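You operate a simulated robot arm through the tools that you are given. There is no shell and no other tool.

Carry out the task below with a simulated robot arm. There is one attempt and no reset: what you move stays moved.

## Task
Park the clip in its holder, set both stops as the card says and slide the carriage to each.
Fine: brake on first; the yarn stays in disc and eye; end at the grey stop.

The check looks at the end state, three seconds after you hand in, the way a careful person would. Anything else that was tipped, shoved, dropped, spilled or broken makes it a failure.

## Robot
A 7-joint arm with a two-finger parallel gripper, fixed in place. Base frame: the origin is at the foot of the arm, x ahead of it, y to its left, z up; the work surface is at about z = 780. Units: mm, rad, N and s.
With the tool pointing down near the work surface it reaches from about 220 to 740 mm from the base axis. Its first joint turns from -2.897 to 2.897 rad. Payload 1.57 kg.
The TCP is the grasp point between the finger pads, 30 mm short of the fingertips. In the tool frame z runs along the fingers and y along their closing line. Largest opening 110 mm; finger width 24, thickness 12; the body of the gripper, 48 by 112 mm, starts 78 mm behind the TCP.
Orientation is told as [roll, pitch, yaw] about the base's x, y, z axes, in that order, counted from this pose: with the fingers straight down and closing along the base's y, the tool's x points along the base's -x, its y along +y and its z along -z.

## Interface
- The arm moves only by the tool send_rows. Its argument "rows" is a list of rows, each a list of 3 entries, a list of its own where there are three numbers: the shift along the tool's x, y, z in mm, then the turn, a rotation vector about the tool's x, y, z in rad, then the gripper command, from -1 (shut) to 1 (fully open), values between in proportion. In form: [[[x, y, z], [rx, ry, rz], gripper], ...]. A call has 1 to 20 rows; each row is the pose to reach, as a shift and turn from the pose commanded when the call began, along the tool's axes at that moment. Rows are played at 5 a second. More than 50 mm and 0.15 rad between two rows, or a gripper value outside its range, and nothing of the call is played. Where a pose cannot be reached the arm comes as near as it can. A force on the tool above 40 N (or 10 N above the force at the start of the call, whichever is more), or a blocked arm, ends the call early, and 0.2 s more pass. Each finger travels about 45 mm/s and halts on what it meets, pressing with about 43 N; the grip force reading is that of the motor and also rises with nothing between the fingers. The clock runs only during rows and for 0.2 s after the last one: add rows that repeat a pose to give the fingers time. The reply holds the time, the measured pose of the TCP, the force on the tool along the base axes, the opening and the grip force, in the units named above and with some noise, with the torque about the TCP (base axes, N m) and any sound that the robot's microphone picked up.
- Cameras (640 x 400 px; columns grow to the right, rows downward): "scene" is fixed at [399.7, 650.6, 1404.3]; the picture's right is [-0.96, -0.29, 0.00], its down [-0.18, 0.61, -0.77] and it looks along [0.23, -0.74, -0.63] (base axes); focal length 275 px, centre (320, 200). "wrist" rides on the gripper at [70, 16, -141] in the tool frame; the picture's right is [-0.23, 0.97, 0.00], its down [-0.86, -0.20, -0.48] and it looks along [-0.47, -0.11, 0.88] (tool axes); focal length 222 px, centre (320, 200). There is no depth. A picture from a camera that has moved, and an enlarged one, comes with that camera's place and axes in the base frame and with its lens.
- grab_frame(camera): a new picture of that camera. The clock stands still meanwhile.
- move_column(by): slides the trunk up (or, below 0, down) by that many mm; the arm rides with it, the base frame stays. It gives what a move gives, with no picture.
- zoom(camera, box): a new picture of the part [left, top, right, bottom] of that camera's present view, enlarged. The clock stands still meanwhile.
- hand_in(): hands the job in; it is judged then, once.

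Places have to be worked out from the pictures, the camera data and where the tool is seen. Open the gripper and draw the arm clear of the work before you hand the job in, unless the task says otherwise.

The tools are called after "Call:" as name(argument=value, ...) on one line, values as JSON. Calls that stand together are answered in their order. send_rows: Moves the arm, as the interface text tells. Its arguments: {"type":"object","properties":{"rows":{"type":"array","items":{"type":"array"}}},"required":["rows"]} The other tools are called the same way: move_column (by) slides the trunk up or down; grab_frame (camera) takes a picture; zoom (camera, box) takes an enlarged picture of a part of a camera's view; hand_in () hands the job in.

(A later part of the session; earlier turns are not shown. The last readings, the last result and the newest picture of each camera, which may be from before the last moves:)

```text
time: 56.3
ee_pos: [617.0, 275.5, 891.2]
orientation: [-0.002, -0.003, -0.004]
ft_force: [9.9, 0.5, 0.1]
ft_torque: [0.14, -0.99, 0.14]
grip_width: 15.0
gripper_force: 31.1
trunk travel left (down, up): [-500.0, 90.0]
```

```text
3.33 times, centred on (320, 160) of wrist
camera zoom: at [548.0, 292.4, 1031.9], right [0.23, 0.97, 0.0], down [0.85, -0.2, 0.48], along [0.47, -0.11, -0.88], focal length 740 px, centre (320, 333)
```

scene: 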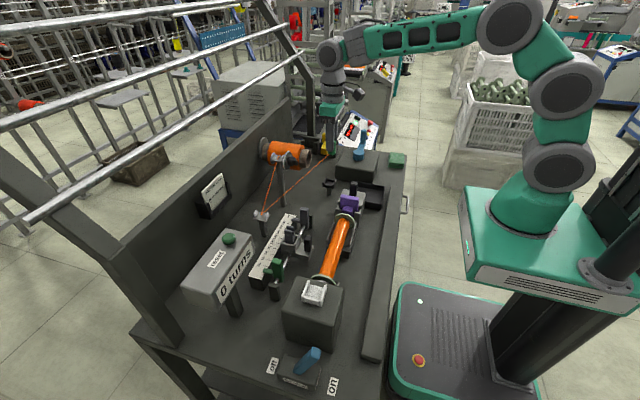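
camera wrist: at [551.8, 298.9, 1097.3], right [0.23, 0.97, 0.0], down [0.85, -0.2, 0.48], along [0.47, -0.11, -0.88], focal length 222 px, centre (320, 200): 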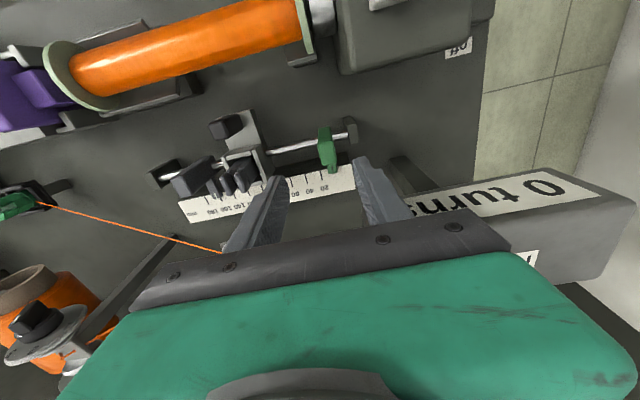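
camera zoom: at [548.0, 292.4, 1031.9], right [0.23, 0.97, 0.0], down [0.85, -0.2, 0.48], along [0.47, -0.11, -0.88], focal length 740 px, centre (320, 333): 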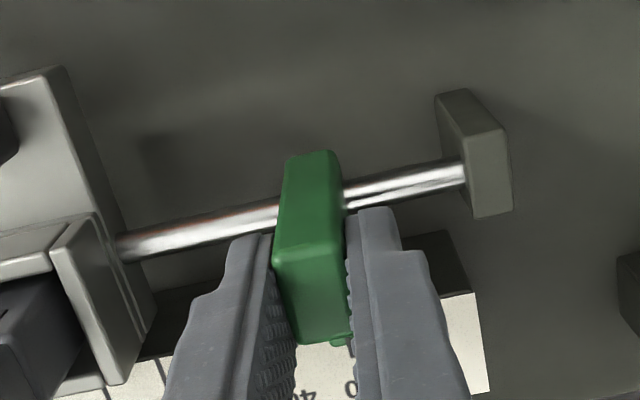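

The measured position is about 275.5. I'll release, rise straight up and read the green index.

Call:
send_rows(rows=[[[-0.5, 0, 0], [0, 0, 0], -0.5], [[-0.5, 0, 0], [0, 0, 0], -0.5], [[-0.5, 0, -25], [0, 0, 0], -0.5], [[-0.5, 0, -50], [0, 0, 0], -0.3], [[-0.5, -16, -66], [0, 0, 0], 0.3], [[-0.5, -16, -66], [0, 0, 0], 0.3]])

Call:
zoom(camera="wrist", box=[315, 155, 365, 192])

```text
time: 57.7
ee_pos: [616.9, 258.5, 956.8]
orientation: [-0.002, 0.0, -0.001]
ft_force: [-0.3, 0.6, -0.5]
ft_torque: [0.01, 0.01, 0.0]
grip_width: 71.6
gripper_force: 0.0
trunk travel left (down, up): [-500.0, 90.0]
```

```text
10.81 times, centred on (340, 174) of wrist
camera zoom: at [546.4, 275.4, 1098.6], right [0.23, 0.97, 0.0], down [0.85, -0.2, 0.48], along [0.47, -0.11, -0.88], focal length 2401 px, centre (104, 486)
```

zoom: 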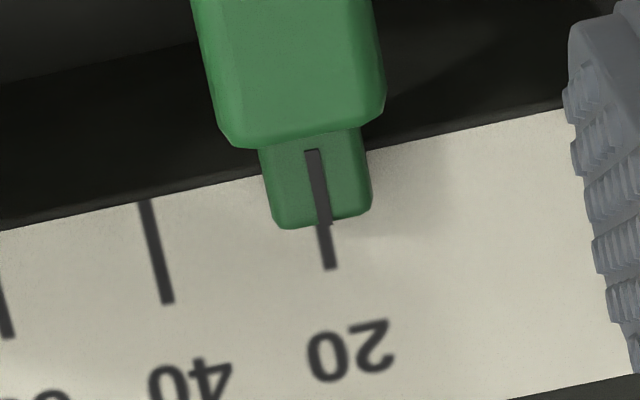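

The green index sits on the 20 tick, within about 0.5 mm. Now the carriage: its black knob is near (573,197) with top z≈889. I'll move above it.

Call:
send_rows(rows=[[[20, -30, 0], [0, 0, 0], -0.2], [[44, -61, 0], [0, 0, 0], -0.2], [[44, -61, 0], [0, 0, 0], -0.2], [[44, -61, 0], [0, 0, 0], -0.2]])

Call:
zoom(camera="wrist", box=[220, 100, 420, 240])

Call:
zoom(camera="scene", box=[250, 190, 340, 290])

```text
time: 58.7
ee_pos: [572.1, 198.6, 955.3]
orientation: [-0.001, 0.001, -0.002]
ft_force: [0.0, -0.4, -0.3]
ft_torque: [-0.01, 0.02, 0.0]
grip_width: 44.1
gripper_force: 0.1
trunk travel left (down, up): [-500.0, 90.0]
```

```text
2.86 times, centred on (320, 170) of wrist
camera zoom: at [503.2, 215.0, 1097.5], right [0.23, 0.97, 0.0], down [0.85, -0.2, 0.48], along [0.47, -0.11, -0.88], focal length 635 px, centre (320, 286)
```

zoom: 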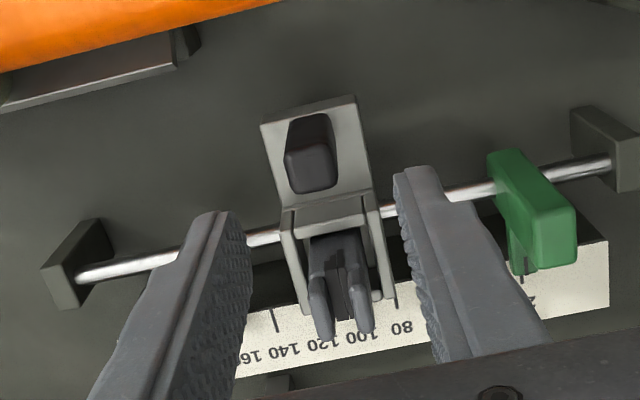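

```text
4.00 times, centred on (295, 240) of scene
camera zoom: at [399.7, 650.6, 1404.3], right [-0.96, -0.29, 0.0], down [-0.18, 0.61, -0.77], along [0.23, -0.74, -0.63], focal length 1101 px, centre (420, 40)
```

zoom: 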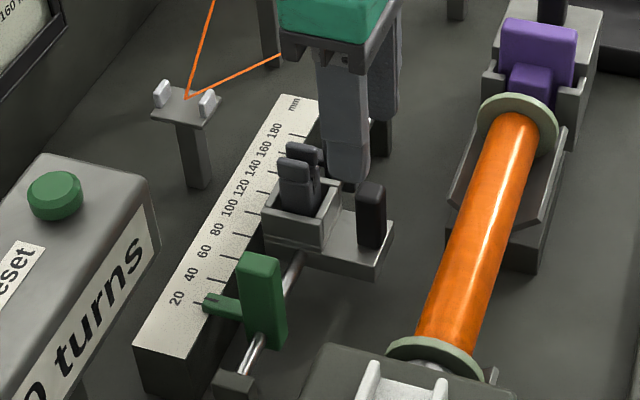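

The knob centre is about 3.5 mm to −y of the tool centre. I'll correct and descend so the fingertips sit near z=855, then look.

Call:
send_rows(rows=[[[0, -3.5, 0], [0, 0, 0], -0.2], [[0, -3.5, 25], [0, 0, 0], -0.2], [[0, -3.5, 50], [0, 0, 0], -0.2], [[0, -3.5, 69], [0, 0, 0], -0.2], [[0, -3.5, 69], [0, 0, 0], -0.2]])

Call:
zoom(camera="wrist", box=[220, 100, 420, 240])

Call:
zoom(camera="scene", box=[250, 190, 340, 290])

```text
time: 59.9
ee_pos: [574.5, 194.9, 890.2]
orientation: [-0.003, 0.001, -0.003]
ft_force: [-0.3, 1.2, 0.6]
ft_torque: [0.01, -0.03, 0.02]
grip_width: 43.9
gripper_force: 0.0
trunk travel left (down, up): [-500.0, 90.0]
```

```text
2.86 times, centred on (320, 170) of wrist
camera zoom: at [504.2, 210.9, 1031.4], right [0.23, 0.97, 0.0], down [0.85, -0.2, 0.48], along [0.47, -0.11, -0.88], focal length 635 px, centre (320, 286)
```

zoom: 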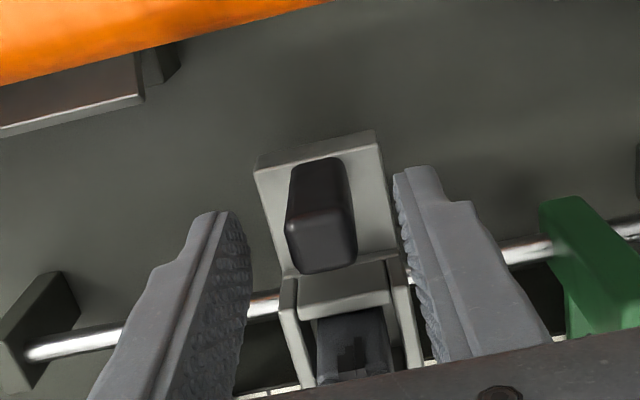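

```text
4.00 times, centred on (295, 240) of scene
camera zoom: at [399.7, 650.6, 1404.3], right [-0.96, -0.29, 0.0], down [-0.18, 0.61, -0.77], along [0.23, -0.74, -0.63], focal length 1101 px, centre (420, 40)
```

zoom: 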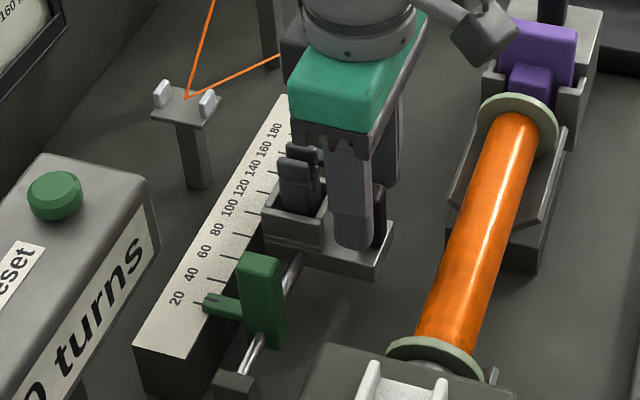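

The knob sits centred between the fingers, so I'll close on it.

Call:
send_rows(rows=[[[0, 0, 2], [0, 0, 0], -0.4], [[0, 0, 3], [0, 0, 0], -0.6], [[0, 0, 3], [0, 0, 0], -1], [[0, 0, 3], [0, 0, 0], -1], [[0, 0, 3], [0, 0, 0], -1]])

Call:
zoom(camera="wrist", box=[220, 100, 420, 240])

```text
time: 61.1
ee_pos: [572.0, 194.8, 885.4]
orientation: [-0.003, -0.001, -0.001]
ft_force: [-0.4, 0.4, -0.5]
ft_torque: [0.16, -0.06, 0.1]
grip_width: 17.1
gripper_force: 32.5
trunk travel left (down, up): [-500.0, 90.0]
```

```text
2.86 times, centred on (320, 170) of wrist
camera zoom: at [502.8, 211.2, 1026.7], right [0.23, 0.97, 0.0], down [0.85, -0.2, 0.48], along [0.47, -0.11, -0.88], focal length 635 px, centre (320, 286)
```

zoom: 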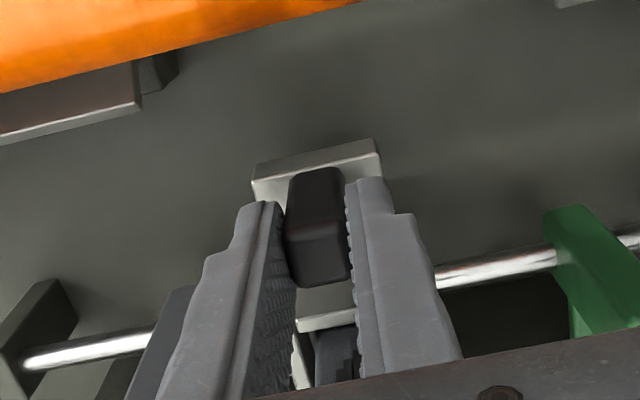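

The knob is gripped at 17 mm. By my estimate the carriage meets the green stop after about +53 mm. I'll slide +47 mm, then inspect.

Call:
send_rows(rows=[[[0, 5, 0], [0, 0, 0], -1], [[0, 11, 0], [0, 0, 0], -1], [[-0.2, 17, 0], [0, 0, 0], -1], [[-0.3, 23, 0], [0, 0, 0], -1], [[-0.4, 29, 0], [0, 0, 0], -1], [[-0.5, 35, 0], [0, 0, 0], -1], [[-0.5, 41, 0], [0, 0, 0], -1], [[-0.5, 45, 0], [0, 0, 0], -1], [[-0.5, 47, 0], [0, 0, 0], -1], [[-0.5, 47, 0], [0, 0, 0], -1]])

Call:
zoom(camera="wrist", box=[220, 100, 420, 240])

Call:
zoom(camera="scene", box=[240, 210, 330, 310])

```text
time: 63.3
ee_pos: [572.8, 242.5, 884.8]
orientation: [0.001, -0.004, -0.004]
ft_force: [2.8, -0.4, 14.6]
ft_torque: [0.02, 0.68, 0.05]
grip_width: 17.7
gripper_force: 32.4
trunk travel left (down, up): [-500.0, 90.0]
```

```text
2.86 times, centred on (320, 170) of wrist
camera zoom: at [502.4, 259.1, 1026.5], right [0.23, 0.97, 0.0], down [0.85, -0.2, 0.48], along [0.47, -0.11, -0.88], focal length 635 px, centre (320, 286)
```

zoom: 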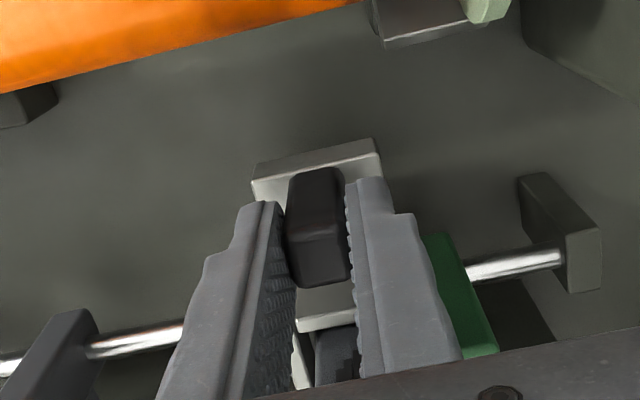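

```text
4.00 times, centred on (285, 260) of scene
camera zoom: at [399.7, 650.6, 1404.3], right [-0.96, -0.29, 0.0], down [-0.18, 0.61, -0.77], along [0.23, -0.74, -0.63], focal length 1101 px, centre (460, -40)
```

zoom: 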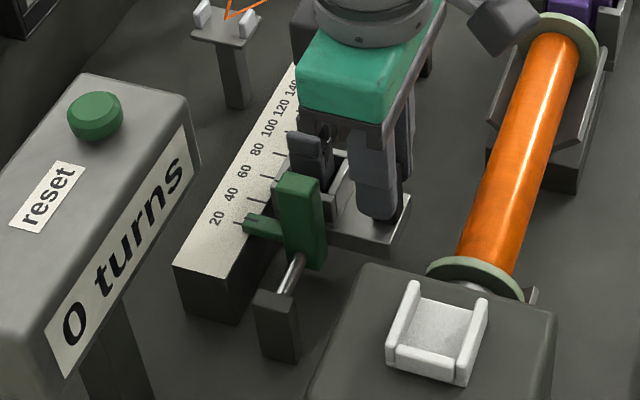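

The gap to the green stop is now only a few mm. I'll creep with 1 mm steps and watch the y force.

Call:
send_rows(rows=[[[0, 1, -0.3], [0, 0, 0], -1], [[0, 2, -0.5], [0, 0, 0], -1], [[0, 3, -0.5], [0, 0, 0], -1], [[0, 3, -0.5], [0, 0, 0], -1]])

Call:
zoom(camera="scene", box=[265, 230, 305, 280])

Call:
zoom(camera="wrist", box=[320, 150, 420, 230])

```text
time: 64.3
ee_pos: [571.4, 245.6, 885.1]
orientation: [-0.001, -0.001, -0.002]
ft_force: [1.2, 0.1, 10.4]
ft_torque: [0.08, -0.54, 0.04]
grip_width: 17.6
gripper_force: 32.1
trunk travel left (down, up): [-500.0, 90.0]
```

```text
8.00 times, centred on (285, 255) of scene
camera zoom: at [399.7, 650.6, 1404.3], right [-0.96, -0.29, 0.0], down [-0.18, 0.61, -0.77], along [0.23, -0.74, -0.63], focal length 2202 px, centre (600, -240)
```

zoom: 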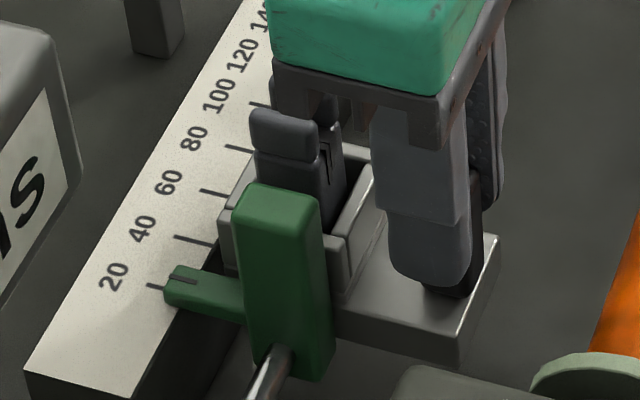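

```text
5.00 times, centred on (370, 190) of wrist
camera zoom: at [502.7, 261.9, 1026.6], right [0.23, 0.97, 0.0], down [0.85, -0.2, 0.48], along [0.47, -0.11, -0.88], focal length 1111 px, centre (70, 250)
```

zoom: 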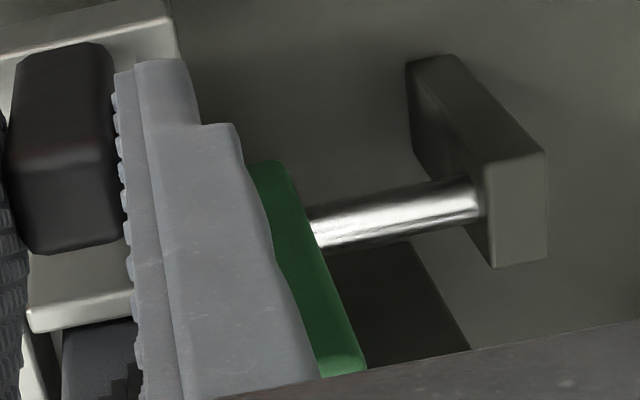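

No y force yet, so I'll keep creeping.

Call:
send_rows(rows=[[[0, 0.7, -0.3], [0, 0, 0], -1], [[0, 1.5, -0.5], [0, 0, 0], -1], [[0, 1.5, -0.5], [0, 0, 0], -1]])

```text
time: 65.1
ee_pos: [572.8, 247.2, 885.9]
orientation: [-0.001, 0.0, -0.006]
ft_force: [5.4, -1.5, 0.6]
ft_torque: [0.18, -1.06, 0.06]
grip_width: 17.7
gripper_force: 32.2
trunk travel left (down, up): [-500.0, 90.0]
```

Still free, so I'll creep further.

Call:
send_rows(rows=[[[0, 0.7, 0], [0, 0, 0], -1], [[0, 1.4, 0], [0, 0, 0], -1], [[0, 1.4, 0], [0, 0, 0], -1]])

Call:
zoom(camera="wrist", box=[320, 150, 420, 230])

```text
time: 65.9
ee_pos: [572.2, 248.8, 884.6]
orientation: [-0.002, 0.002, -0.002]
ft_force: [5.4, -1.8, -5.3]
ft_torque: [0.2, -0.11, -0.04]
grip_width: 17.8
gripper_force: 32.2
trunk travel left (down, up): [-500.0, 90.0]
```

```text
5.00 times, centred on (370, 190) of wrist
camera zoom: at [503.2, 265.8, 1026.8], right [0.23, 0.97, 0.0], down [0.86, -0.2, 0.48], along [0.46, -0.11, -0.88], focal length 1111 px, centre (70, 250)
```

zoom: 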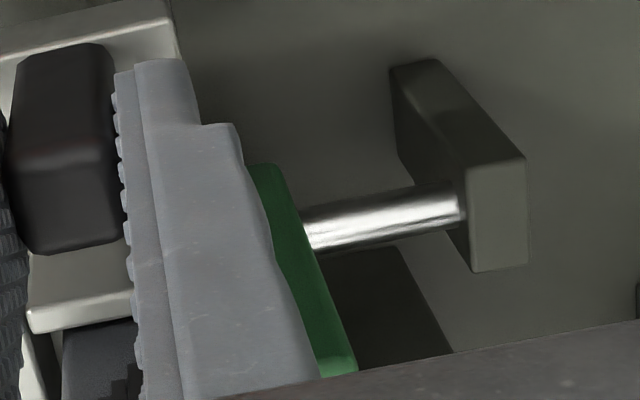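

Compared with the last view, the green stop now seems to move with the carriage at a force of only about 2 N. They're in contact, and the stop may have been pushed slightly, so I'll check the green index in the scene camera.

Call:
zoom(camera="scene", box=[265, 230, 305, 280])

```text
8.00 times, centred on (285, 255) of scene
camera zoom: at [399.7, 650.6, 1404.3], right [-0.96, -0.29, 0.0], down [-0.18, 0.61, -0.77], along [0.23, -0.74, -0.63], focal length 2202 px, centre (600, -240)
```

zoom: 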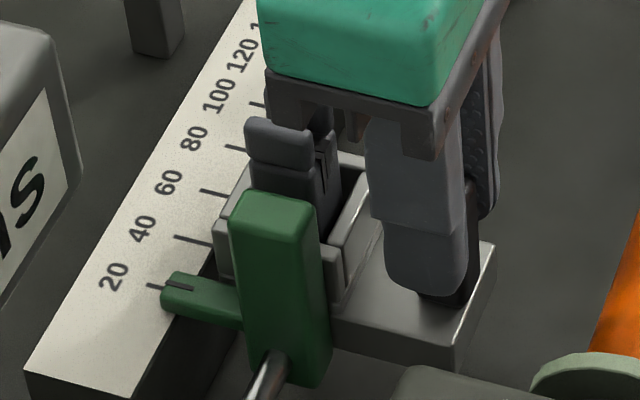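

The green stop was pushed about 2.4 mm, to a reading of about 17.6; it slides very easily. I'll release the knob and use closed fingers on the stop's +y face to push stop and carriage back together until it reads 20, keeping them in contact.

Call:
send_rows(rows=[[[0, 0, 0], [0, 0, 0], -0.5], [[0, 0, 0], [0, 0, 0], -0.4], [[0, 0, 0], [0, 0, 0], -0.4], [[0, 0, -25], [0, 0, 0], -0.4], [[0, 0, -50], [0, 0, 0], -0.4], [[0, 0, -72], [0, 0, 0], -0.4], [[-22, 10, -72], [0, 0, 0], 0], [[-45, 10, -72], [0, 0, 0], 0.3], [[-45, 10, -72], [0, 0, 0], 0.3]])

Call:
zoom(camera="wrist", box=[240, 100, 400, 220])

Call:
zoom(camera="wrist", box=[315, 155, 365, 192])

```text
time: 67.9
ee_pos: [616.5, 257.1, 958.6]
orientation: [-0.002, -0.001, -0.003]
ft_force: [0.6, -0.3, -0.6]
ft_torque: [-0.02, 0.01, 0.04]
grip_width: 71.6
gripper_force: 0.0
trunk travel left (down, up): [-500.0, 90.0]
```

```text
3.33 times, centred on (320, 160) of wrist
camera zoom: at [547.8, 274.4, 1099.9], right [0.23, 0.97, 0.0], down [0.85, -0.2, 0.48], along [0.47, -0.11, -0.88], focal length 740 px, centre (320, 333)
```

zoom: 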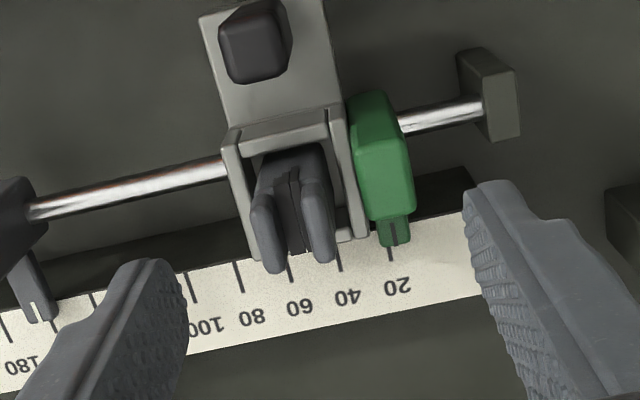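

```text
10.81 times, centred on (340, 174) of wrist
camera zoom: at [547.8, 274.4, 1099.9], right [0.23, 0.97, 0.0], down [0.85, -0.2, 0.48], along [0.47, -0.11, -0.88], focal length 2401 px, centre (104, 486)
```

zoom: 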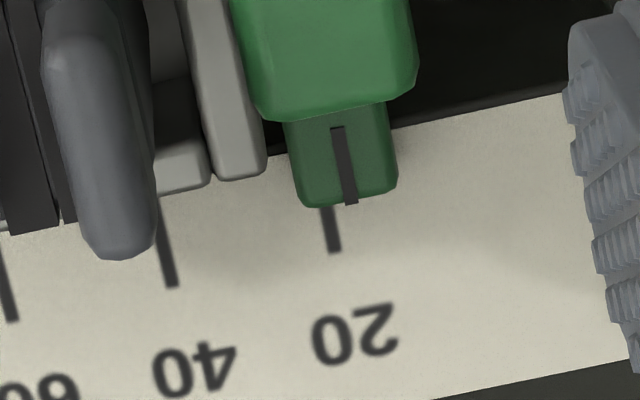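

The green index now reads about 17.2, so it must move −2.8 mm. I'll close the fingers, go to the +y side of the stop at y≈310 and descend.

Call:
send_rows(rows=[[[0, 27, 0], [0, 0, 0], -0.5], [[0, 53, 0], [0, 0, 0], -1], [[0, 53, 0], [0, 0, 0], -1], [[0, 53, 0], [0, 0, 0], -1], [[0, 53, 30], [0, 0, 0], -1], [[0, 53, 55], [0, 0, 0], -1], [[0, 53, 68], [0, 0, 0], -1], [[0, 53, 68], [0, 0, 0], -1]])

Call:
zoom(camera="wrist", box=[240, 100, 400, 220])

```text
time: 69.5
ee_pos: [626.2, 313.3, 907.2]
orientation: [0.014, -0.027, -0.004]
ft_force: [2.4, 1.5, 12.3]
ft_torque: [-0.14, -0.03, 0.03]
grip_width: 0.1
gripper_force: 21.6
trunk travel left (down, up): [-500.0, 90.0]
stopped in row 8: the force on the tool passed its limit at 45 N (the readings are from after the stop); the commanded pose is now the measured one
```

```text
3.33 times, centred on (320, 160) of wrist
camera zoom: at [552.2, 328.4, 1046.9], right [0.23, 0.97, 0.02], down [0.84, -0.21, 0.5], along [0.49, -0.1, -0.87], focal length 740 px, centre (320, 333)
```

zoom: 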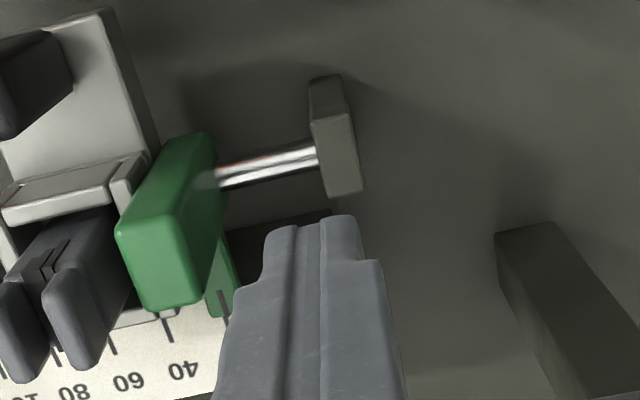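

Something stopped the descent at z=907. I'm halting to look before doing anything else.

Call:
zoom(camera="scene", box=[220, 190, 340, 310])

Call:
grab_frame(camera="scene")

Call:
grab_frame(camera="wrist")

```text
3.33 times, centred on (280, 250) of scene
camera zoom: at [399.7, 650.6, 1404.3], right [-0.96, -0.29, 0.0], down [-0.18, 0.61, -0.77], along [0.23, -0.74, -0.63], focal length 918 px, centre (453, 33)
```

zoom: 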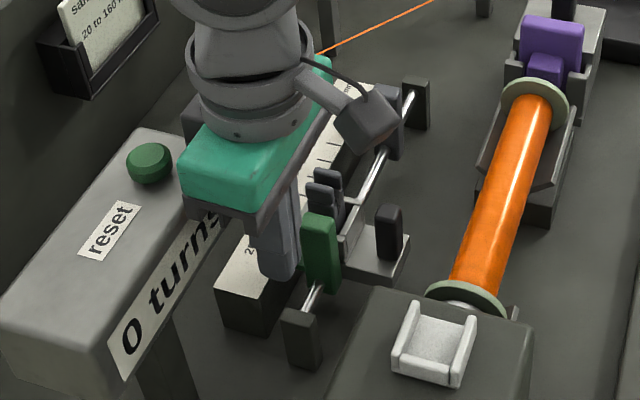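

```text
taken
```

scene: 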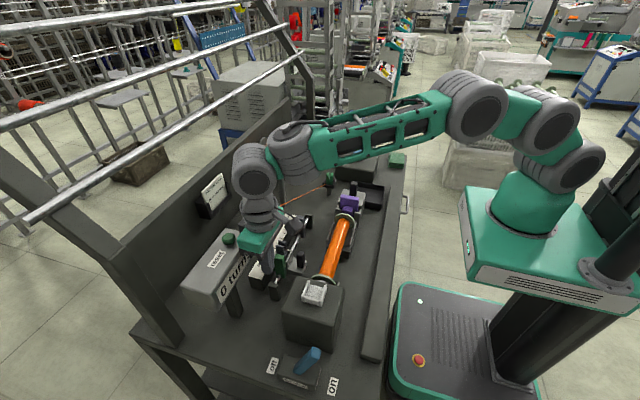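

```text
taken
camera wrist: at [552.2, 328.4, 1046.9], right [0.23, 0.97, 0.02], down [0.84, -0.21, 0.5], along [0.49, -0.1, -0.87], focal length 222 px, centre (320, 200)
```

wrist: 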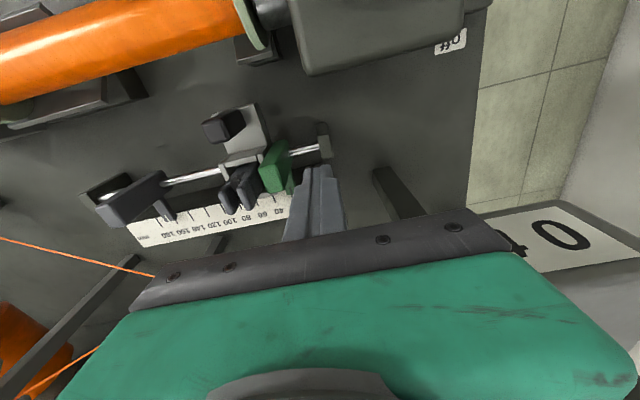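

The palm met the corner of the tall counter box, whose top is near z≈985 by triangulating its button. I underestimated its height. I'll back away upwards and towards −x, straighten the tool, and check that the box didn't shift.

Call:
send_rows(rows=[[[2, 0, -10], [0, 0, 0], -1], [[6, 0, -30], [0.007, 0.013, -0.002], -1], [[12, -10, -60], [0.014, 0.027, -0.004], -1], [[20, -40, -70], [0.014, 0.027, -0.004], -1], [[40, -80, -80], [0.014, 0.027, -0.004], -1], [[60, -120, -80], [0.014, 0.027, -0.004], -1], [[60, -120, -80], [0.014, 0.027, -0.004], -1]])

Call:
grab_frame(camera="scene")

Call:
zoom(camera="scene", box=[160, 170, 300, 330])

Call:
zoom(camera="wrist", box=[240, 80, 540, 280])

```text
time: 71.1
ee_pos: [560.2, 195.1, 981.6]
orientation: [-0.006, 0.006, 0.0]
ft_force: [-0.1, -0.3, 0.3]
ft_torque: [0.0, -0.02, -0.04]
grip_width: 0.4
gripper_force: 21.0
trunk travel left (down, up): [-500.0, 90.0]
```

```text
taken
```

scene: 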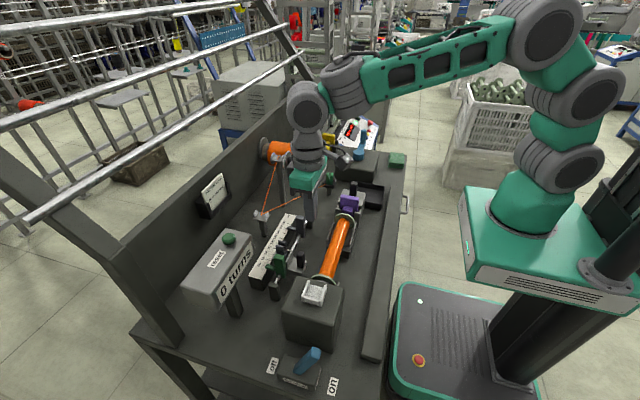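

```text
2.50 times, centred on (230, 250) of scene
camera zoom: at [399.7, 650.6, 1404.3], right [-0.96, -0.29, 0.0], down [-0.18, 0.61, -0.77], along [0.23, -0.74, -0.63], focal length 688 px, centre (545, 75)
```

zoom: 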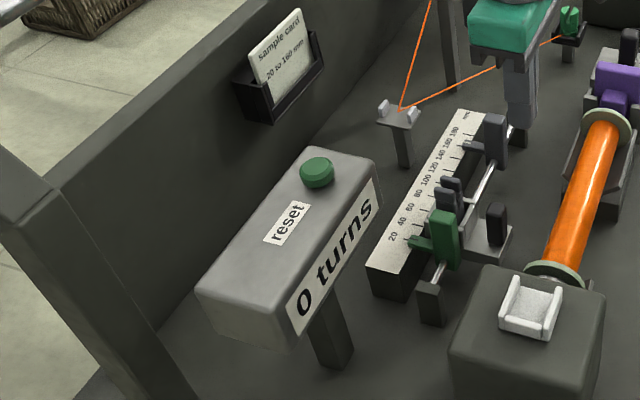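

```text
2.00 times, centred on (390, 180) of wrist
camera zoom: at [492.2, 211.7, 1122.8], right [0.23, 0.97, -0.01], down [0.86, -0.2, 0.47], along [0.46, -0.11, -0.88], focal length 444 px, centre (180, 240)
```

zoom: 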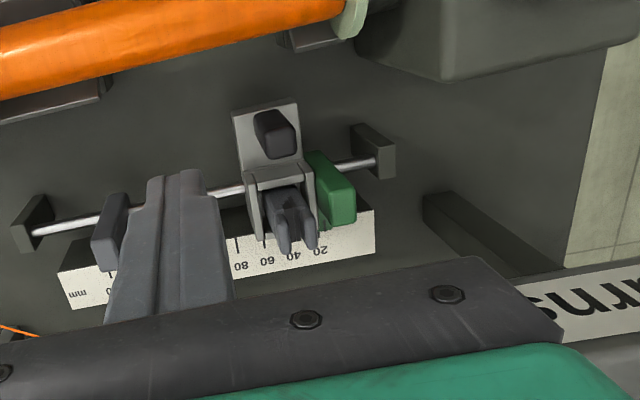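

The counter box and its button are exactly where they were, still showing 0 turns. I'll retry further from the box, with the tool at x≈606 and y≈312, descending in stages.

Call:
send_rows(rows=[[[-15, 39, -10], [-0.006, -0.006, 0], -1], [[-30, 78, -10], [-0.006, -0.006, 0], -1], [[-45, 117, -10], [-0.006, -0.006, 0], -1], [[-45, 117, 0], [-0.006, -0.006, 0], -1], [[-45, 117, 0], [-0.006, -0.006, 0], -1]])

Call:
grab_frame(camera="wrist")

Call:
zoom(camera="scene", box=[180, 170, 320, 320])

```text
time: 72.3
ee_pos: [608.1, 309.7, 980.8]
orientation: [0.003, 0.004, 0.003]
ft_force: [0.1, 0.7, -0.1]
ft_torque: [0.01, -0.01, 0.02]
grip_width: 0.1
gripper_force: 21.2
trunk travel left (down, up): [-500.0, 90.0]
```

```text
taken
camera wrist: at [538.1, 325.6, 1122.2], right [0.23, 0.97, 0.0], down [0.86, -0.2, 0.48], along [0.47, -0.11, -0.88], focal length 222 px, centre (320, 200)
```

wrist: 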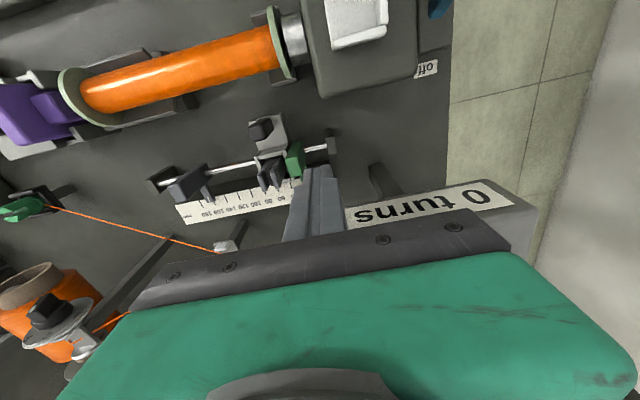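

```text
2.67 times, centred on (250, 245) of scene
camera zoom: at [399.7, 650.6, 1404.3], right [-0.96, -0.29, 0.0], down [-0.18, 0.61, -0.77], along [0.23, -0.74, -0.63], focal length 734 px, centre (507, 80)
```

zoom: 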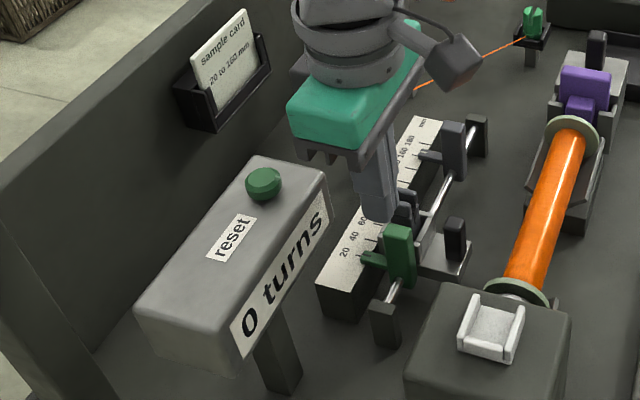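

The counter box's −x face is at x≈646 from y≈315 upward, top about 985. At x≈606 the palm, 24 mm half-width, clears it by about 16 mm. I'll descend only to z≈900, which overlaps the stop's top by about 17 mm.

Call:
send_rows(rows=[[[2, 0, 20], [0, 0, 0], -1], [[2, 0, 40], [0, 0, 0], -1], [[2, 0, 60], [0, 0, 0], -1], [[2, 0, 74], [0, 0, 0], -1], [[2, 0, 81], [0, 0, 0], -1], [[2, 0, 81], [0, 0, 0], -1]])

Call:
zoom(camera="wrist", box=[240, 100, 400, 220])

Call:
zoom(camera="scene", box=[200, 190, 320, 310])

```text
time: 73.7
ee_pos: [607.1, 309.1, 907.3]
orientation: [0.009, -0.011, 0.0]
ft_force: [-5.1, -2.8, 37.1]
ft_torque: [0.29, -2.05, -0.13]
grip_width: 0.3
gripper_force: 21.2
trunk travel left (down, up): [-500.0, 90.0]
```

```text
3.33 times, centred on (320, 160) of wrist
camera zoom: at [535.5, 324.0, 1048.1], right [0.23, 0.97, 0.01], down [0.85, -0.2, 0.49], along [0.48, -0.1, -0.87], focal length 740 px, centre (320, 333)
```

zoom: 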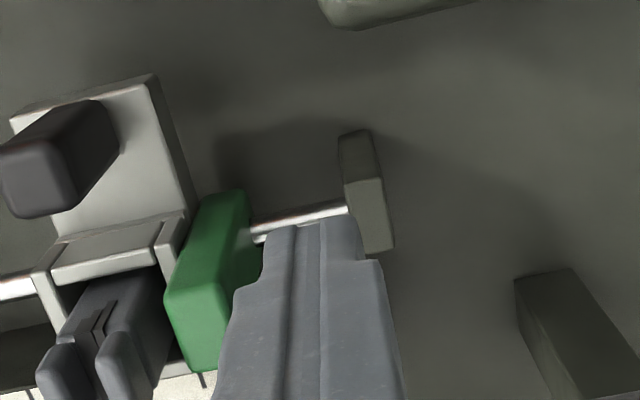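

```text
3.33 times, centred on (260, 250) of scene
camera zoom: at [399.7, 650.6, 1404.3], right [-0.96, -0.29, 0.0], down [-0.18, 0.61, -0.77], along [0.23, -0.74, -0.63], focal length 918 px, centre (520, 33)
```

zoom: 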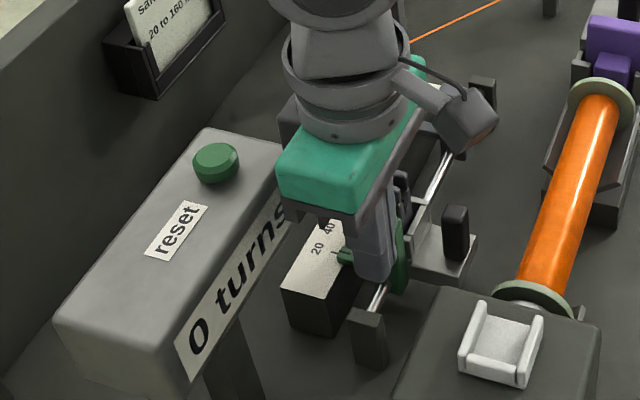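

The hand touched again at 37 N, through a wider part of the hand about 44 mm in +x. I'll lift off at once. The fix is to tilt the hand 0.26 rad back towards −x so it clears the counter box, and I'll set that up at a safe height.

Call:
send_rows(rows=[[[0, 0, -20], [0, 0, 0], -1], [[0, 0, -50], [0, 0, 0], -1], [[0, 0, -80], [0, 0, 0], -1], [[0, 0, -80], [0.0, -0.12, 0], -1], [[0, 0, -80], [0.0, -0.25, 0], -1], [[0, 0, -80], [0.0, -0.25, 0], -1]])

Call:
grab_frame(camera="wrist")

Call:
zoom(camera="scene", box=[160, 170, 320, 320])

```text
time: 75.1
ee_pos: [606.9, 309.0, 977.6]
orientation: [0.0, -0.251, 0.002]
ft_force: [-0.1, 0.0, 0.3]
ft_torque: [0.0, -0.03, -0.01]
grip_width: 0.1
gripper_force: 21.3
trunk travel left (down, up): [-500.0, 90.0]
```

```text
taken
camera wrist: at [504.4, 325.2, 1098.0], right [0.22, 0.97, 0.06], down [0.71, -0.2, 0.68], along [0.67, -0.11, -0.74], focal length 222 px, centre (320, 200)
```

wrist: 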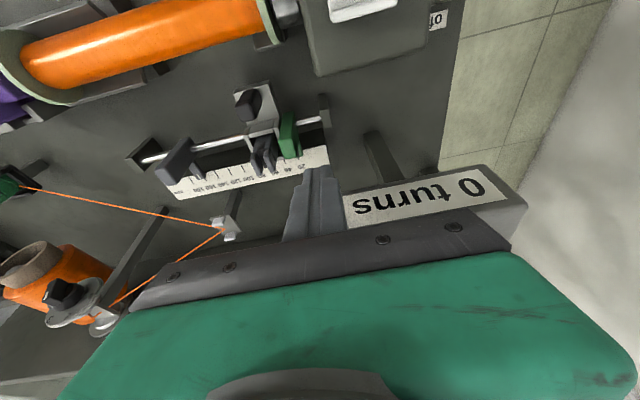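

```text
2.67 times, centred on (240, 245) of scene
camera zoom: at [399.7, 650.6, 1404.3], right [-0.96, -0.29, 0.0], down [-0.18, 0.61, -0.77], along [0.23, -0.74, -0.63], focal length 734 px, centre (533, 80)
```

zoom: 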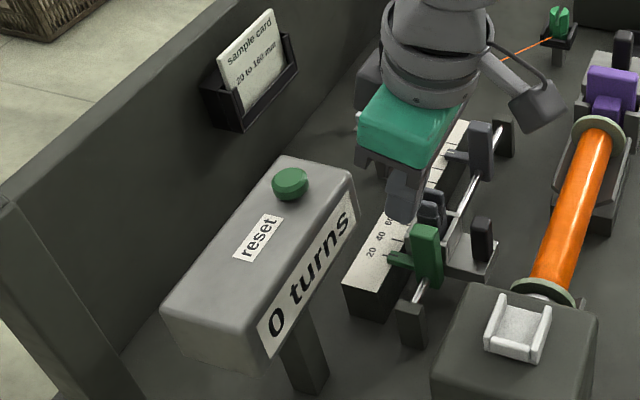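

The tilt is right: the hand now leans away from the box. I'll descend vertically, in tilted-frame components, to z≈896 in stages.

Call:
send_rows(rows=[[[4.3, 0, 20], [0, 0, 0], -1], [[8.7, 0, 40], [0, 0, 0], -1], [[13, 0, 60], [0, 0, 0], -1], [[15, 0, 69], [0, 0, 0], -1], [[15, 0, 69], [0, 0, 0], -1]])

Call:
zoom(camera="wrist", box=[240, 80, 400, 200])

Call:
zoom(camera="scene", box=[200, 190, 320, 310])

```text
time: 76.3
ee_pos: [610.7, 308.8, 906.9]
orientation: [0.001, -0.25, 0.0]
ft_force: [-0.3, -0.7, 0.1]
ft_torque: [-0.01, 0.02, 0.0]
grip_width: 0.0
gripper_force: 21.7
trunk travel left (down, up): [-500.0, 90.0]
```

```text
3.33 times, centred on (320, 140) of wrist
camera zoom: at [507.9, 324.4, 1028.0], right [0.22, 0.97, 0.06], down [0.71, -0.2, 0.67], along [0.67, -0.11, -0.74], focal length 740 px, centre (320, 400)
```

zoom: 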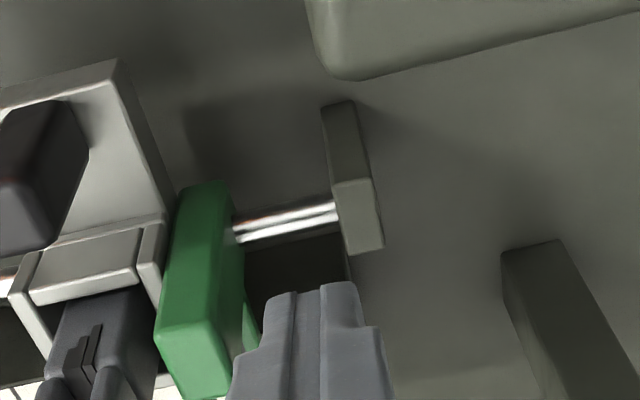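

```text
3.33 times, centred on (260, 250) of scene
camera zoom: at [399.7, 650.6, 1404.3], right [-0.96, -0.29, 0.0], down [-0.18, 0.61, -0.77], along [0.23, -0.74, -0.63], focal length 918 px, centre (520, 33)
```

zoom: 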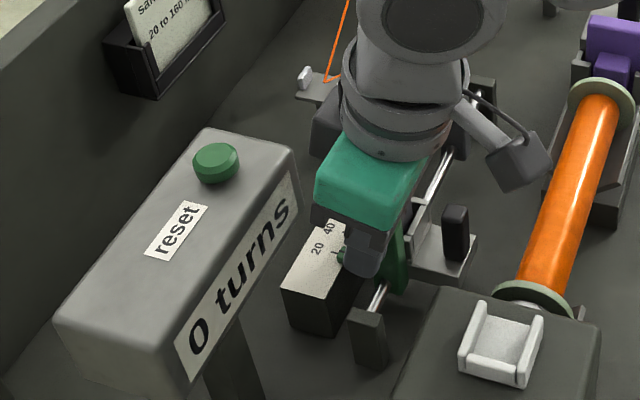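

It's clear this time. I'll go 10 mm lower, then move towards −y to about 2 mm short of contact.

Call:
send_rows(rows=[[[1.5, 0, 6], [0, 0, 0], -1], [[2.5, 0, 10], [0, 0, 0], -1], [[2.5, -3, 10], [0, 0, 0], -1], [[2.5, -6, 10], [0, 0, 0], -1], [[2.5, -8, 10], [0, 0, 0], -1], [[2.5, -9, 10], [0, 0, 0], -1]])

Call:
zoom(camera="wrist", box=[240, 80, 400, 200])

Call:
zoom(camera="scene", box=[260, 235, 310, 285])

```text
time: 77.7
ee_pos: [608.4, 299.4, 899.0]
orientation: [0.002, -0.248, -0.001]
ft_force: [0.5, -0.1, -0.7]
ft_torque: [-0.02, 0.0, 0.0]
grip_width: 0.0
gripper_force: 21.8
trunk travel left (down, up): [-500.0, 90.0]
```

```text
3.33 times, centred on (320, 140) of wrist
camera zoom: at [505.7, 315.8, 1018.6], right [0.22, 0.97, 0.06], down [0.71, -0.2, 0.67], along [0.67, -0.11, -0.74], focal length 740 px, centre (320, 400)
```

zoom: 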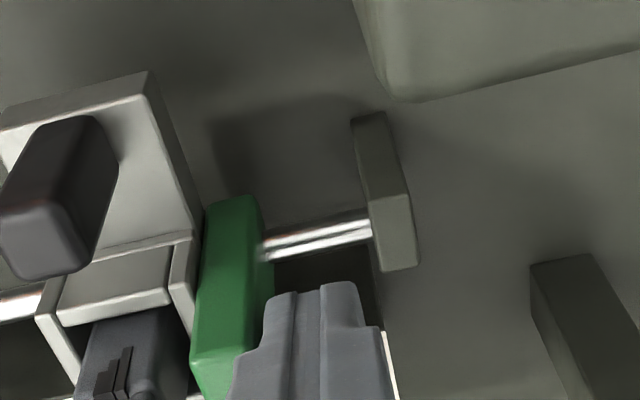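

```text
8.00 times, centred on (285, 260) of scene
camera zoom: at [399.7, 650.6, 1404.3], right [-0.96, -0.29, 0.0], down [-0.18, 0.61, -0.77], along [0.23, -0.74, -0.63], focal length 2202 px, centre (600, -280)
```

zoom: 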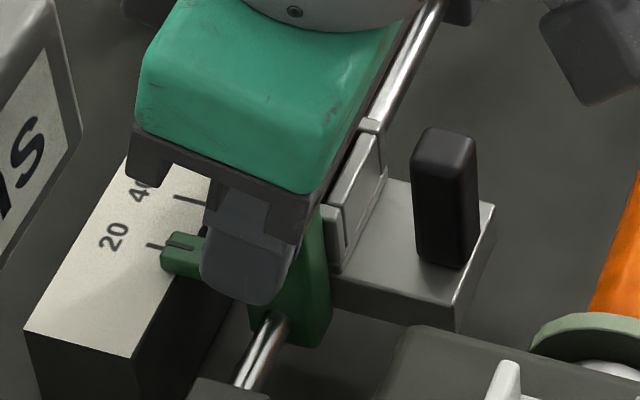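

The finger is about 1–2 mm from the stop and the scene camera can see the index. I'll creep 3 mm towards −y and check.

Call:
send_rows(rows=[[[0, -1, 0], [0, 0, 0], -1], [[0, -2, 0], [0, 0, 0], -1], [[0, -3, 0], [0, 0, 0], -1], [[0, -3, 0], [0, 0, 0], -1]])

Call:
zoom(camera="scene", box=[265, 240, 295, 270])

Call:
zoom(camera="wrist", box=[240, 80, 400, 200])

```text
time: 78.7
ee_pos: [608.8, 297.4, 899.0]
orientation: [0.001, -0.249, -0.001]
ft_force: [0.0, 1.0, 0.4]
ft_torque: [0.01, -0.04, -0.02]
grip_width: 0.0
gripper_force: 21.4
trunk travel left (down, up): [-500.0, 90.0]
```

```text
13.33 times, centred on (280, 255) of scene
camera zoom: at [399.7, 650.6, 1404.3], right [-0.96, -0.29, 0.0], down [-0.18, 0.61, -0.77], along [0.23, -0.74, -0.63], focal length 3670 px, centre (853, -533)
```

zoom: 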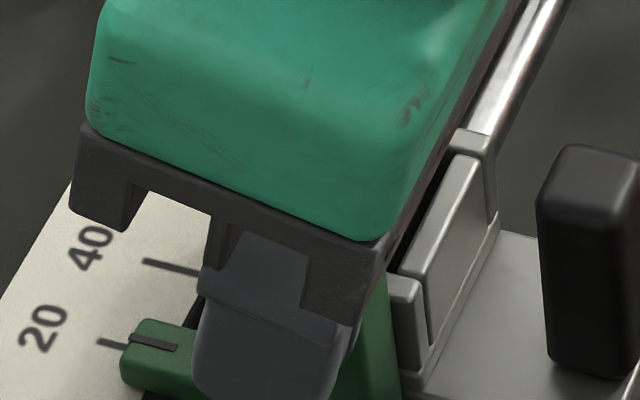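

```text
3.33 times, centred on (320, 140) of wrist
camera zoom: at [505.8, 313.0, 1018.7], right [0.22, 0.97, 0.06], down [0.71, -0.2, 0.67], along [0.67, -0.11, -0.74], focal length 740 px, centre (320, 400)
```

zoom: 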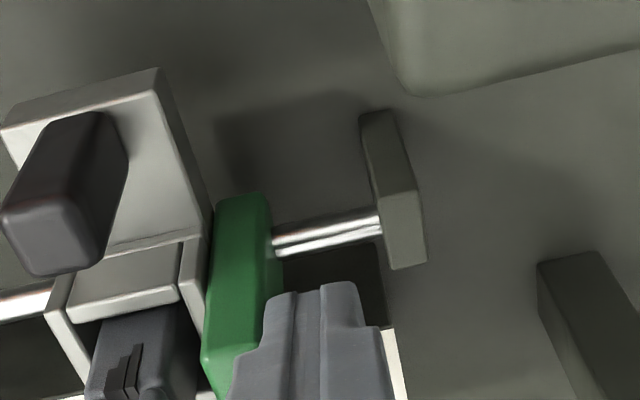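

I have a reference crop now. I'll continue 2 mm towards −y and compare.

Call:
send_rows(rows=[[[0, -1, 0], [0, 0, 0], -1], [[0, -2, 0], [0, 0, 0], -1], [[0, -2, 0], [0, 0, 0], -1]])

Call:
zoom(camera="scene", box=[265, 240, 295, 270])

```text
time: 79.5
ee_pos: [608.6, 296.3, 898.5]
orientation: [0.003, -0.249, 0.001]
ft_force: [1.1, 1.3, 0.4]
ft_torque: [0.02, 0.0, 0.02]
grip_width: 0.1
gripper_force: 21.4
trunk travel left (down, up): [-500.0, 90.0]
```

```text
13.33 times, centred on (280, 255) of scene
camera zoom: at [399.7, 650.6, 1404.3], right [-0.96, -0.29, 0.0], down [-0.18, 0.61, -0.77], along [0.23, -0.74, -0.63], focal length 3670 px, centre (853, -533)
```

zoom: 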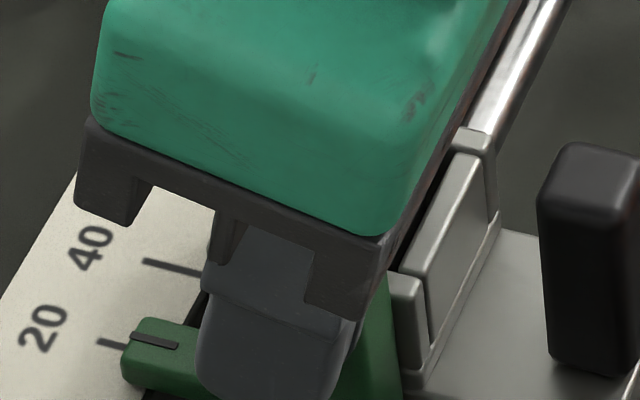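

The index has just started to move, about 0.5 mm. I'll push 2 mm further and compare.

Call:
send_rows(rows=[[[0, -0.7, 0], [0, 0, 0], -1], [[0, -1.4, 0], [0, 0, 0], -1], [[0, -2, 0], [0, 0, 0], -1], [[0, -2, 0], [0, 0, 0], -1]])

Call:
zoom(camera="scene", box=[265, 240, 295, 270])

```text
time: 80.5
ee_pos: [606.5, 293.0, 898.1]
orientation: [-0.001, -0.249, 0.0]
ft_force: [-0.6, 1.5, -0.9]
ft_torque: [0.02, 0.02, -0.01]
grip_width: 0.1
gripper_force: 20.8
trunk travel left (down, up): [-500.0, 90.0]
```

```text
13.33 times, centred on (280, 255) of scene
camera zoom: at [399.7, 650.6, 1404.3], right [-0.96, -0.29, 0.0], down [-0.18, 0.61, -0.77], along [0.23, -0.74, -0.63], focal length 3670 px, centre (853, -533)
```

zoom: 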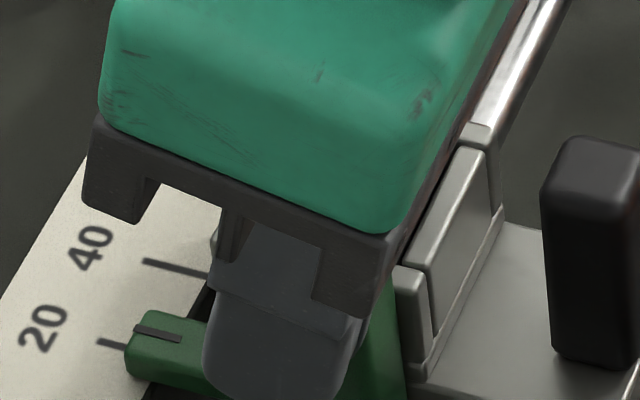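

The index has moved about 1.8 mm in total. I'll give it another 0.8 mm, then back off in +y, lift and measure from above.

Call:
send_rows(rows=[[[0, -0.4, 0], [0, 0, 0], -1], [[0, -0.8, 0], [0, 0, 0], -1], [[0, -0.8, 0], [0, 0, 0], -1], [[0, 4, 0], [0, 0, 0], -1], [[0, 10, 0], [0, 0, 0], -1], [[-6, 12, -25], [0, 0, 0], -1], [[-12, 12, -50], [0, 0, 0], -1], [[-18, 5, -72], [0, 0, 0], -1], [[-18, -20, -72], [0, 0.12, 0], -0.5], [[-18, -37, -72], [0, 0.25, 0], 0.2], [[-18, -37, -72], [0, 0.25, 0], 0.3]])

Call:
zoom(camera="wrist", box=[315, 155, 365, 192])

Call:
zoom(camera="wrist", box=[240, 100, 400, 220])

Call:
zoom(camera="scene", box=[265, 240, 295, 270])

```text
time: 82.9
ee_pos: [606.5, 255.8, 972.1]
orientation: [0.002, 0.001, 0.0]
ft_force: [-0.5, 0.4, 0.0]
ft_torque: [0.03, -0.01, 0.03]
grip_width: 64.3
gripper_force: 0.1
trunk travel left (down, up): [-500.0, 90.0]
```

```text
10.81 times, centred on (340, 174) of wrist
camera zoom: at [538.0, 272.9, 1113.0], right [0.23, 0.97, 0.0], down [0.86, -0.2, 0.48], along [0.46, -0.11, -0.88], focal length 2401 px, centre (104, 486)
```

zoom: 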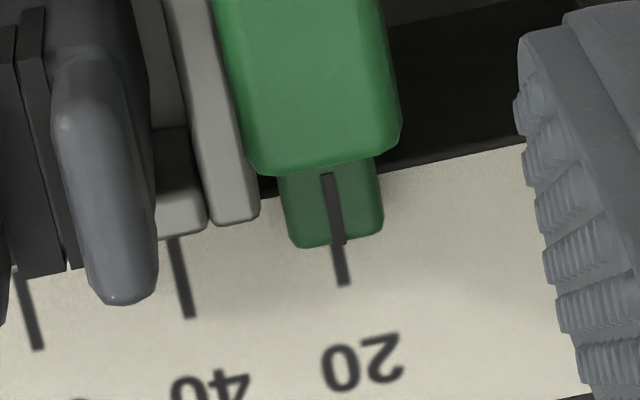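

```text
3.33 times, centred on (320, 160) of wrist
camera zoom: at [538.0, 272.9, 1113.0], right [0.23, 0.97, 0.0], down [0.86, -0.2, 0.48], along [0.46, -0.11, -0.88], focal length 740 px, centre (320, 333)
```

zoom: 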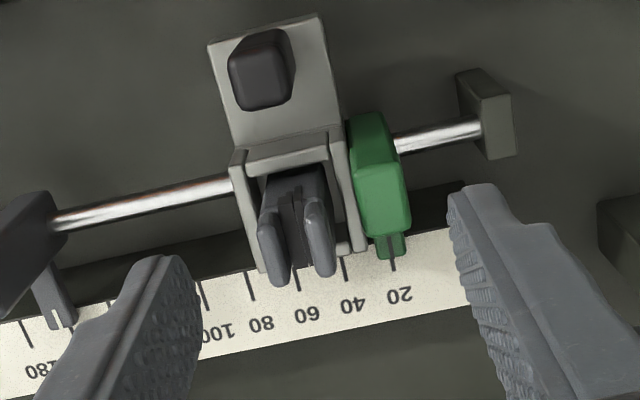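

```text
13.33 times, centred on (280, 255) of scene
camera zoom: at [399.7, 650.6, 1404.3], right [-0.96, -0.29, 0.0], down [-0.18, 0.61, -0.77], along [0.23, -0.74, -0.63], focal length 3670 px, centre (853, -533)
```

zoom: 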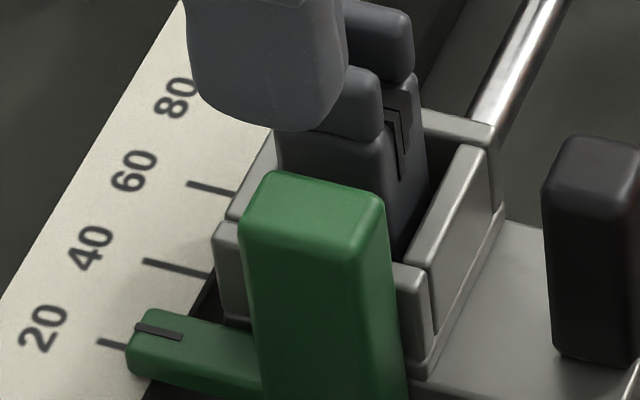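

The green index is exactly on 20 with the carriage touching it. Now I'll regrip the knob near (572,246) for the run to the grey stop; the travel should be about 86 mm.

Call:
send_rows(rows=[[[17, -5, 5], [0, 0, 0], -0.2], [[34.5, -9.5, 12], [0, 0, 0], -0.2], [[34.5, -9.5, 35], [0, 0, 0], -0.2], [[34.5, -9.5, 55], [0, 0, 0], -0.2], [[34.5, -9.5, 55], [0, 0, 0], -0.2]])

Call:
zoom(camera="wrist", box=[220, 100, 420, 240])

```text
time: 84.1
ee_pos: [575.9, 246.8, 918.0]
orientation: [0.003, 0.003, 0.001]
ft_force: [0.0, 0.0, -1.0]
ft_torque: [0.01, 0.01, -0.01]
grip_width: 43.9
gripper_force: 0.1
trunk travel left (down, up): [-500.0, 90.0]
```

```text
2.86 times, centred on (320, 170) of wrist
camera zoom: at [504.9, 262.9, 1059.5], right [0.23, 0.97, 0.0], down [0.86, -0.2, 0.48], along [0.47, -0.11, -0.88], focal length 635 px, centre (320, 286)
```

zoom: 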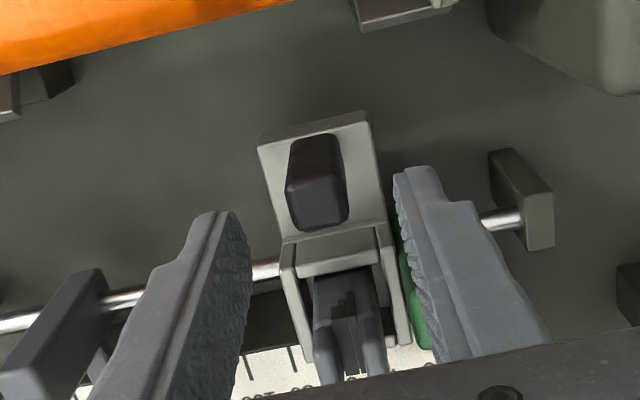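

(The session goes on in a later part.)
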